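You operate a simulated robot arm through the tools that you are given. There is no shell and no other tool. Be economical: measure what you need, move in short steps, check, and stop when the job is done.

Carry out the task below with a simulated robot arm. There is one attempt and no reset: what you move stays moved.

TASK
Put one of the blue blocks from the top of the check bench on top of the brown square carton.
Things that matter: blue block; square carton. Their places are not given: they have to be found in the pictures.

It is judged by the outcome, as a careful person would: the job done as asked, and still so three seconds after it is handed in. It fails if anything else is knocked over, pushed out of place, dropped, spilled or broken.

THE ROBOT
A 7-joint arm with a two-finger parallel gripper, fixed in place. Base frame: the origin is at the foot of the arm, x ahead of it, y to its left, z up; the work surface is at about z = 0. Lengths are in m, angles in degrees, forces in N, time in s.
With the tool pointing down near the work surface it reaches from about 0.24 to 0.62 m from the base axis. Its first joint turns from -66.0 to 66.0 degrees. Payload 2.6 kg.
Tool frame: the origin (TCP) lies between the finger pads and is the grasp point; the fingertips stand 0.03 m ahead of it; z points along the fingers, y is the line along which they close. The gripper opens to 0.094 m. The fingers are 0.028 m wide and 0.01 m thick; the gripper's body (0.05 by 0.096 m) begins 0.055 m behind the TCP.
Orientation is that of the tool frame in the base frame, as a unit quaternion [w, x, y, z]. With the fingers straight down and closing along the base's y, the tool's x points along the base's -x, its y along +y and its z along -z.

THE INTERFACE
- The arm moves only by the tool arm_command. Its argument "increments" is a list of rows, each a list of 3 entries, a list of its own where there are three numbers: the finger opening in m, from 0 to 0.094, then the shift along the base's x, y, z in units of 400 mm (1.0 is 400 mm), then the turn about the base's z in units of 180 degrees (1.0 is 180 degrees). In form: [[fingers, [x, y, z], yaw], ...]. A call has 1 to 8 rows; each row is the pose to reach, as a shift and turn from the pose commanded when the call began. A call with a number of a shift or a turn outside -1 to 1 is refused whole. A row lasts 0.2 s, in which the tool goes at most 0.05 m and 8.6 degrees; a call with a longer step from one row to the next is refused whole, and so is a gripper value outside its range. A pose out of reach is approached as far as the arm can. The call stops where the force on the tool passes 40 N (or 10 N more than at its start, if that is more) or the arm is blocked; 0.2 s more then pass. The fingers move at their own pace (about 0.072 m/s each) and stop on an object; they squeeze with about 41 N. The grip force told is the motor's: it shows also when the fingers shut on nothing. Time passes only in rows, and 0.2 s behind the last, so rows that repeat a pose let the fingers close. It gives the time, the measured TCP pose, the force on the tool (base axes), the opening and the grip force at its end, in the units of the frame above (readings bear some noise).
- Cameras (640 x 400 px; columns grow to the right, rows downward): "scene" is fixed at [0.0103, 0.4119, 0.5753]; the picture's right is [-0.94, -0.33, 0.00], its down [-0.15, 0.42, -0.89] and it looks along [0.30, -0.84, -0.45] (base axes); focal length 356 px, centre (320, 200). "wrist" rides on the gripper at [-0.037, 0, -0.058] in the tool frame; the picture's right is [0.00, -1.00, 0.00], its down [0.97, 0.00, -0.24] and it looks along [0.24, 0.00, 0.97] (tool axes); focal length 218 px, centre (320, 200).
- snapshot(camera): a new picture of that camera. No time passes.
- point_at(camera, pixels): there is no depth. For up to 12 entries [column, row, z] of the newest picture of that camera ("zoom" is the newest enlarged one), the place [x, y] in the base frame at which the ray of that pixel passes the height z, good to about 0.002 m. No time passes.
- enlarge(camera, box): a new picture of the part [left, top, right, bottom] of that camera's present view, enlarged. No time passes.
- sign_off(): hands the job in; it is judged then, once.

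Work in short steps. Measure before you move; look again where a grasp or a placing could have gone wrong, and mend it. You have 60 turns and 22 pictures in all, the two below and enlarged ones among them. Open the gripper and draw the arm clear of the work before you hand the job in, unless the task says otherwise; then end with one line.

The tools are called after ">>>" as a command line: name --argument value ..., lists and objects as JSON in quotes. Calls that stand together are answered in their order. arm_command: Moves the arm, as the interface text tells. Its arguments: {"type":"object","properties":{"increments":{"type":"array"}},"required":["increments"]} The other tools are called the same way: snapshot (camera) takes a picture; point_at (camera, pixels) gives the place at which the rays of pixels pass given heights; enlarge (camera, box) takes an enlarged picture of a part of a camera's view; sign_off () hands the job in.

At the start:

```text
t: 0.0
tcp_pos: [0.3182, -0.1504, 0.2995]
tcp_rot: [-0.001, 0.0, 1.0, 0.0]
ft_force: [-1.2, -1.1, 0.7]
finger_gap: 0.0939
finger_force: 0.0
```

scene: 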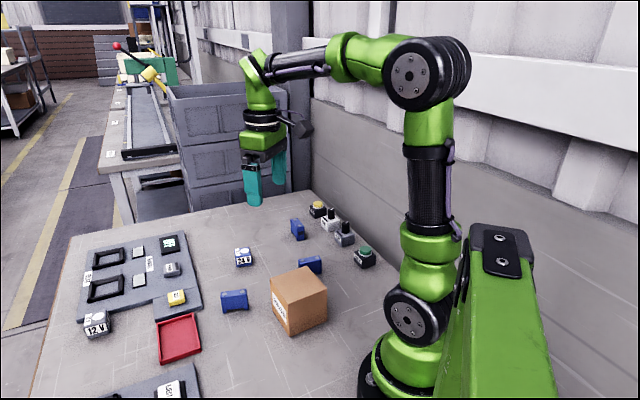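
wrist: 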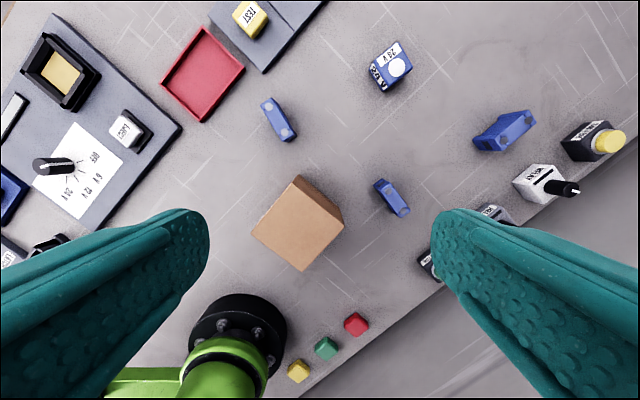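

The wrist view shows three plain blue blocks at about (278,119), (392,198) and (505,131), and the carton at (298,222). I'll enlarge both views to get the details.

>>> enlarge --camera "scene" --box '[200, 190, 392, 350]'

>>> enlarge --camera "wrist" --box '[230, 80, 550, 280]'

```text
2.50 times, centred on (296, 270) of scene
```

zoom: 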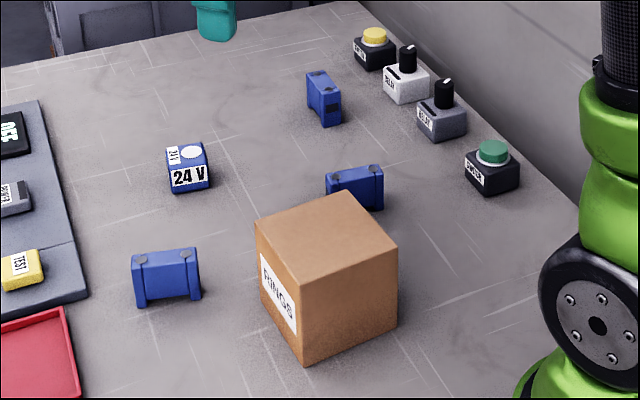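

```text
2.00 times, centred on (390, 180) of wrist
```

zoom: 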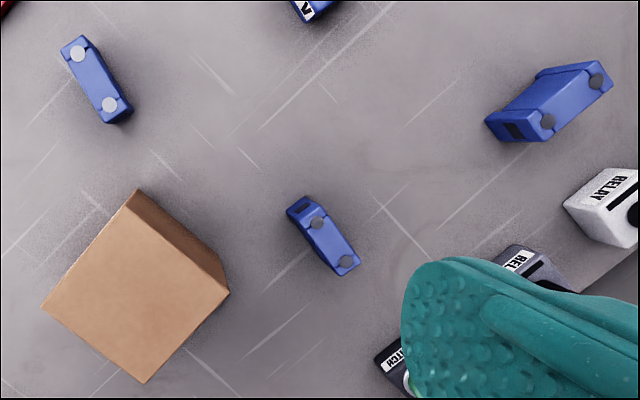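

Next I'll measure the carton and the blocks in both views at candidate heights.

>>> point_at --camera "scene" --pixels '[[290.4, 336, 0], [326.8, 317, 0], [274, 310, 0], [288.8, 309.5, 0.07], [326.8, 285, 0.07], [270.5, 279, 0.07], [306, 267, 0.07], [222.5, 313, 0], [248, 309, 0], [220.5, 294, 0.04], [247, 292, 0.04], [245.5, 288.5, 0.04]]'

>>> point_at --camera "zoom" --pixels '[[42, 306, 0.07], [126, 208, 0.07], [218, 293, 0.07], [145, 383, 0.07], [60, 48, 0.04], [82, 37, 0.04], [131, 106, 0.04], [110, 122, 0.04], [136, 188, 0], [229, 291, 0]]'

```text
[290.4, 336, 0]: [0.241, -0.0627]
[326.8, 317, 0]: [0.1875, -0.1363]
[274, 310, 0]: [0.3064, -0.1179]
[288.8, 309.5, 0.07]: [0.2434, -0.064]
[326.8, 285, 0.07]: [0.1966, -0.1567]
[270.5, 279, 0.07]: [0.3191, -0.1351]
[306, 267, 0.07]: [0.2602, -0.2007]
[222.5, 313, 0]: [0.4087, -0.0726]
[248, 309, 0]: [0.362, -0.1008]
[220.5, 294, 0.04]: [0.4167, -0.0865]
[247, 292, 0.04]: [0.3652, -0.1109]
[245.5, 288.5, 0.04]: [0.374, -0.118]
```

```text
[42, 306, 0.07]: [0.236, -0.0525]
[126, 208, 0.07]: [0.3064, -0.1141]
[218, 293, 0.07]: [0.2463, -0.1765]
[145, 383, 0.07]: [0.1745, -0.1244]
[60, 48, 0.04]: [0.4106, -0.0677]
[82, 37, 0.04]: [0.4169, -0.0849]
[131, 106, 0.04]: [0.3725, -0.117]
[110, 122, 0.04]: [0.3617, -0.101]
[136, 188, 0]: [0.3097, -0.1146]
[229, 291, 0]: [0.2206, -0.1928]
```

The carton is about 0.09 m on a side. Block 1 is centred near (0.390, -0.093), with its long axis about 34° from x, roughly 0.06 × 0.02 m and about 0.05 tall. I'll move above it, turn 34°, and look again.

>>> arm_command --increments '[[0.094, [0.036, 0.028, -0.05], 0.0378], [0.094, [0.072, 0.056, -0.1], 0.0756], [0.094, [0.108, 0.085, -0.15], 0.1134], [0.094, [0.144, 0.114, -0.2], 0.1512], [0.094, [0.18, 0.143, -0.25], 0.189], [0.094, [0.18, 0.143, -0.25], 0.189]]'

>>> snapshot --camera "wrist"

```text
t: 1.4
tcp_pos: [0.39, -0.0922, 0.2003]
tcp_rot: [0.0, -0.293, 0.956, 0.0]
ft_force: [-0.6, 0.7, -0.4]
finger_gap: 0.0944
finger_force: 0.0
```

```text
17 pictures are left
```

wrist: 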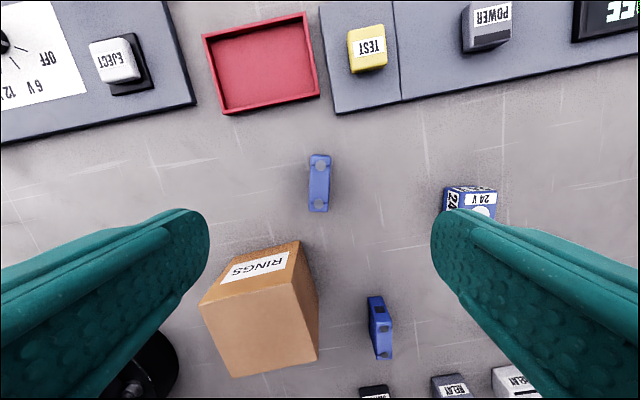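

The block now lies nearly along the image's vertical at (320,183). I'll enlarge it to refine.

>>> enlarge --camera "wrist" --box '[256, 140, 384, 220]'

>>> point_at --camera "wrist" --pixels '[[200, 304, 0.085], [299, 283, 0.085], [318, 360, 0.085], [233, 377, 0.085], [218, 284, 0.085]]'

```text
5.00 times, centred on (320, 180) of wrist
```

zoom: 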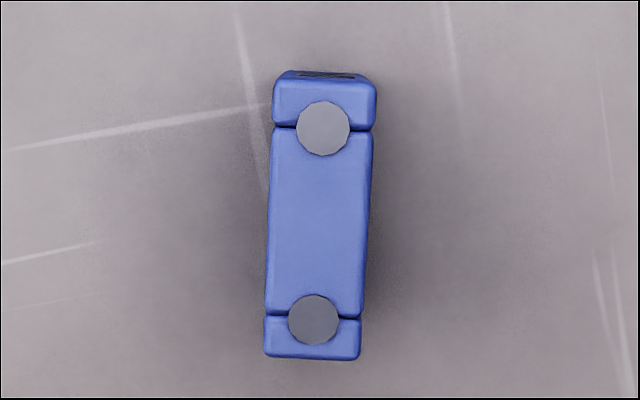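

```text
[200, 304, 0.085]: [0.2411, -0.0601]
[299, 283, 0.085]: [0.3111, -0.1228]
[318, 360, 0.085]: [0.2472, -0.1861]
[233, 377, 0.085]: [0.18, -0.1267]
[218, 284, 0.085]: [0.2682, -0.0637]
```

>>> point_at --camera "zoom" --pixels '[[272, 86, 0.04], [376, 86, 0.04], [360, 358, 0.04], [264, 356, 0.04], [272, 86, 0.05], [376, 86, 0.05], [360, 358, 0.05], [264, 356, 0.05]]'

>>> enlarge --camera "scene" --box '[184, 260, 344, 360]'

```text
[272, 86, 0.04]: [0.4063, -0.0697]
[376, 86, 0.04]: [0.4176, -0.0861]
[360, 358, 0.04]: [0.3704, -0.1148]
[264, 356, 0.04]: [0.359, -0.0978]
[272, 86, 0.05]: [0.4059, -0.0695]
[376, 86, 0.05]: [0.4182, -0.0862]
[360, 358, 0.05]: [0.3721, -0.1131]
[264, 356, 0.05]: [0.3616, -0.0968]
```

```text
4.00 times, centred on (264, 310) of scene
```

zoom: 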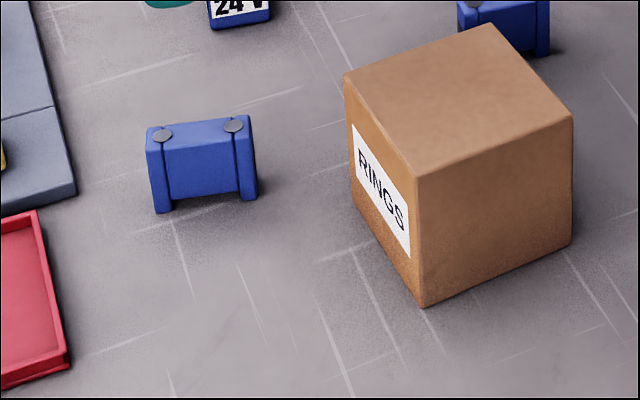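

>>> point_at --camera "zoom" --pixels '[[155, 213, 0], [258, 198, 0], [422, 307, 0], [571, 243, 0], [415, 178, 0.085], [573, 117, 0.085], [344, 75, 0.085], [490, 24, 0.085], [148, 130, 0.045], [252, 116, 0.045], [149, 152, 0.045], [256, 137, 0.045]]'

```text
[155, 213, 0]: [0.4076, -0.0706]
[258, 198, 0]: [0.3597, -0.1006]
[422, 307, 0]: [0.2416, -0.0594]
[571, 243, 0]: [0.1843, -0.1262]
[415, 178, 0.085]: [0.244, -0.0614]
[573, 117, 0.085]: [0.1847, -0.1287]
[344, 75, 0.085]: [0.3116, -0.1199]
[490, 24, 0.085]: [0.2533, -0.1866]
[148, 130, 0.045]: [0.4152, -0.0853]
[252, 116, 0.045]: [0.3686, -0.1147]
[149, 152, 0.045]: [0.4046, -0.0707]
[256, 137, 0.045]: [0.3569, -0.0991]
```

Carton top is at z≈0.086, centred (0.248, -0.124). The block is centred (0.389, -0.092), 0.045 tall, at 31°. I'll lower with a -3° correction; the fingertips should end about 6 mm above the bench.

>>> arm_command --increments '[[0.094, [-0.002, 0.001, -0.1], -0.017], [0.094, [-0.002, 0.001, -0.2], -0.017], [0.094, [-0.002, 0.001, -0.3], -0.017], [0.094, [-0.002, 0.001, -0.37], -0.017], [0.094, [-0.002, 0.001, -0.408], -0.017], [0.094, [-0.002, 0.001, -0.408], -0.017]]'

>>> snapshot --camera "scene"

```text
t: 2.8
tcp_pos: [0.3889, -0.092, 0.0361]
tcp_rot: [0.0, -0.267, 0.964, 0.0]
ft_force: [0.5, 0.4, -0.1]
finger_gap: 0.094
finger_force: 0.1
```

```text
14 pictures are left
```

scene: 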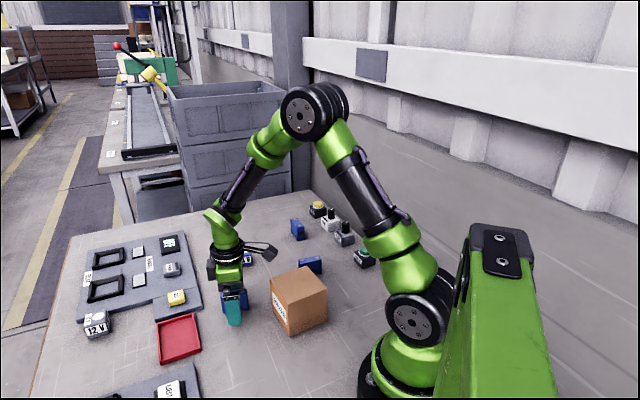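

The fingers straddle the block with no contact force. I'll close them.

>>> arm_command --increments '[[0.0, [0, 0, 0], 0], [0.0, [0, 0, 0], 0], [0.0, [0, 0, 0], 0], [0.0, [0, 0, 0], 0], [0.0, [0, 0, 0], 0]]'

```text
t: 4.0
tcp_pos: [0.3898, -0.0927, 0.0369]
tcp_rot: [0.0, -0.267, 0.964, 0.001]
ft_force: [0.4, 0.3, 0.2]
finger_gap: 0.0232
finger_force: 40.8
```

It's gripped at 23 mm. I'll lift straight up and check.

>>> arm_command --increments '[[0.0, [0, 0, 0.08], 0], [0.0, [0, 0, 0.18], 0], [0.0, [0, 0, 0.28], 0], [0.0, [0, 0, 0.37], 0], [0.0, [0, 0, 0.37], 0]]'

>>> snapshot --camera "scene"

```text
t: 5.2
tcp_pos: [0.3901, -0.093, 0.1855]
tcp_rot: [0.0, -0.267, 0.964, 0.0]
ft_force: [-0.6, 0.7, -0.9]
finger_gap: 0.0233
finger_force: 41.1
```

```text
13 pictures are left
```

scene: 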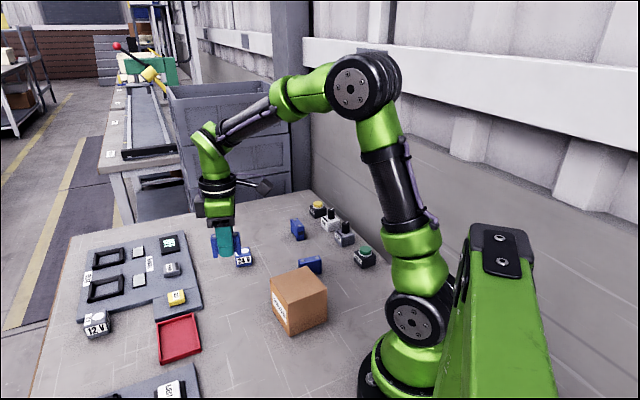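

The block is held. I'll carry it over the carton centre at this height (block bottom at about 0.149, carton top 0.086), turning +18° to line up.

>>> arm_command --increments '[[0.0, [-0.09, -0.02, 0], 0.025], [0.0, [-0.18, -0.04, 0], 0.05], [0.0, [-0.27, -0.06, 0], 0.075], [0.0, [-0.354, -0.079, 0], 0.1], [0.0, [-0.354, -0.079, 0], 0.1], [0.0, [-0.354, -0.079, -0.1], 0.1], [0.0, [-0.354, -0.079, -0.1], 0.1]]'

>>> enlarge --camera "scene" --box '[200, 210, 392, 330]'

```text
t: 6.8
tcp_pos: [0.2473, -0.1227, 0.1435]
tcp_rot: [0.0, -0.415, 0.91, 0.001]
ft_force: [0.8, 0.1, -1.0]
finger_gap: 0.0233
finger_force: 41.0
```

```text
3.33 times, centred on (296, 270) of scene
```

zoom: 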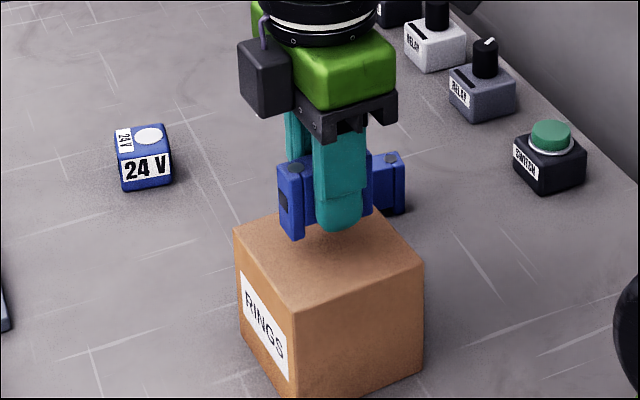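

It's centred about 20 mm above the carton. I'll lower in small steps and watch the force.

>>> arm_command --increments '[[0.0, [0, 0, -0.02], 0], [0.0, [0, 0, -0.035], 0], [0.0, [0, 0, -0.045], 0], [0.0, [0, 0, -0.045], 0]]'

```text
t: 7.8
tcp_pos: [0.2476, -0.1236, 0.1261]
tcp_rot: [0.001, -0.414, 0.91, -0.001]
ft_force: [-2.2, 1.7, 12.5]
finger_gap: 0.0233
finger_force: 41.1
```

12.5 N upward shows the block is resting on the carton. I'll ease up slightly and open just enough to release it evenly.

>>> arm_command --increments '[[0.0, [0, 0, 0.002], 0], [0.035, [0, 0, 0.002], 0], [0.06, [0, 0, 0.002], 0], [0.07, [0, 0, 0.002], 0], [0.07, [0, 0, 0.002], 0]]'

>>> enlarge --camera "scene" --box '[200, 210, 392, 330]'

```text
t: 9.0
tcp_pos: [0.2488, -0.1244, 0.1272]
tcp_rot: [0.0, -0.415, 0.91, 0.0]
ft_force: [0.5, 0.8, 0.6]
finger_gap: 0.0698
finger_force: 0.0
```

```text
3.33 times, centred on (296, 270) of scene
```

zoom: 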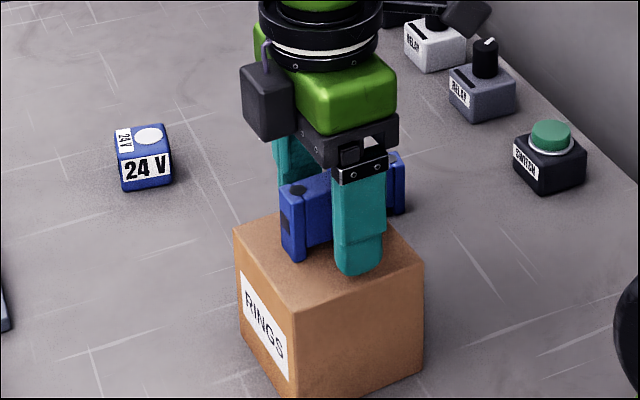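

The block stands on the carton and the fingers are clear of it. I'll raise the arm straight up, then back away.

>>> arm_command --increments '[[0.07, [0, 0, 0.05], 0], [0.07, [0, 0, 0.15], 0], [0.07, [0, 0, 0.27], 0], [0.07, [0, 0, 0.38], 0], [0.07, [0.1, 0, 0.4], 0], [0.07, [0.2, 0, 0.4], 0], [0.07, [0.3, 0, 0.4], 0], [0.07, [0.3, 0, 0.4], 0]]'

>>> snapshot --camera "scene"

```text
t: 10.8
tcp_pos: [0.3685, -0.1266, 0.2885]
tcp_rot: [0.0, -0.415, 0.91, 0.0]
ft_force: [0.4, 0.1, -0.1]
finger_gap: 0.0698
finger_force: 0.1
```

```text
10 pictures are left
```

scene: 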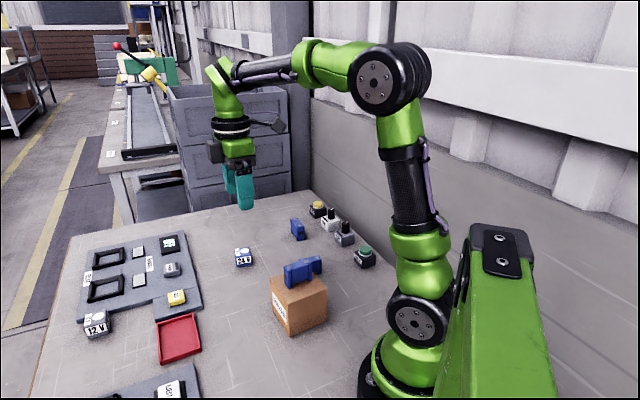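

The block stands on the carton at (298,273), nothing else has moved, and the arm is clear. I'm handing in the job.

>>> sign_off

```text
The job is handed in.
```

One blue block now stands upright on top of the brown square carton, the gripper is open and clear, and nothing else was moved.
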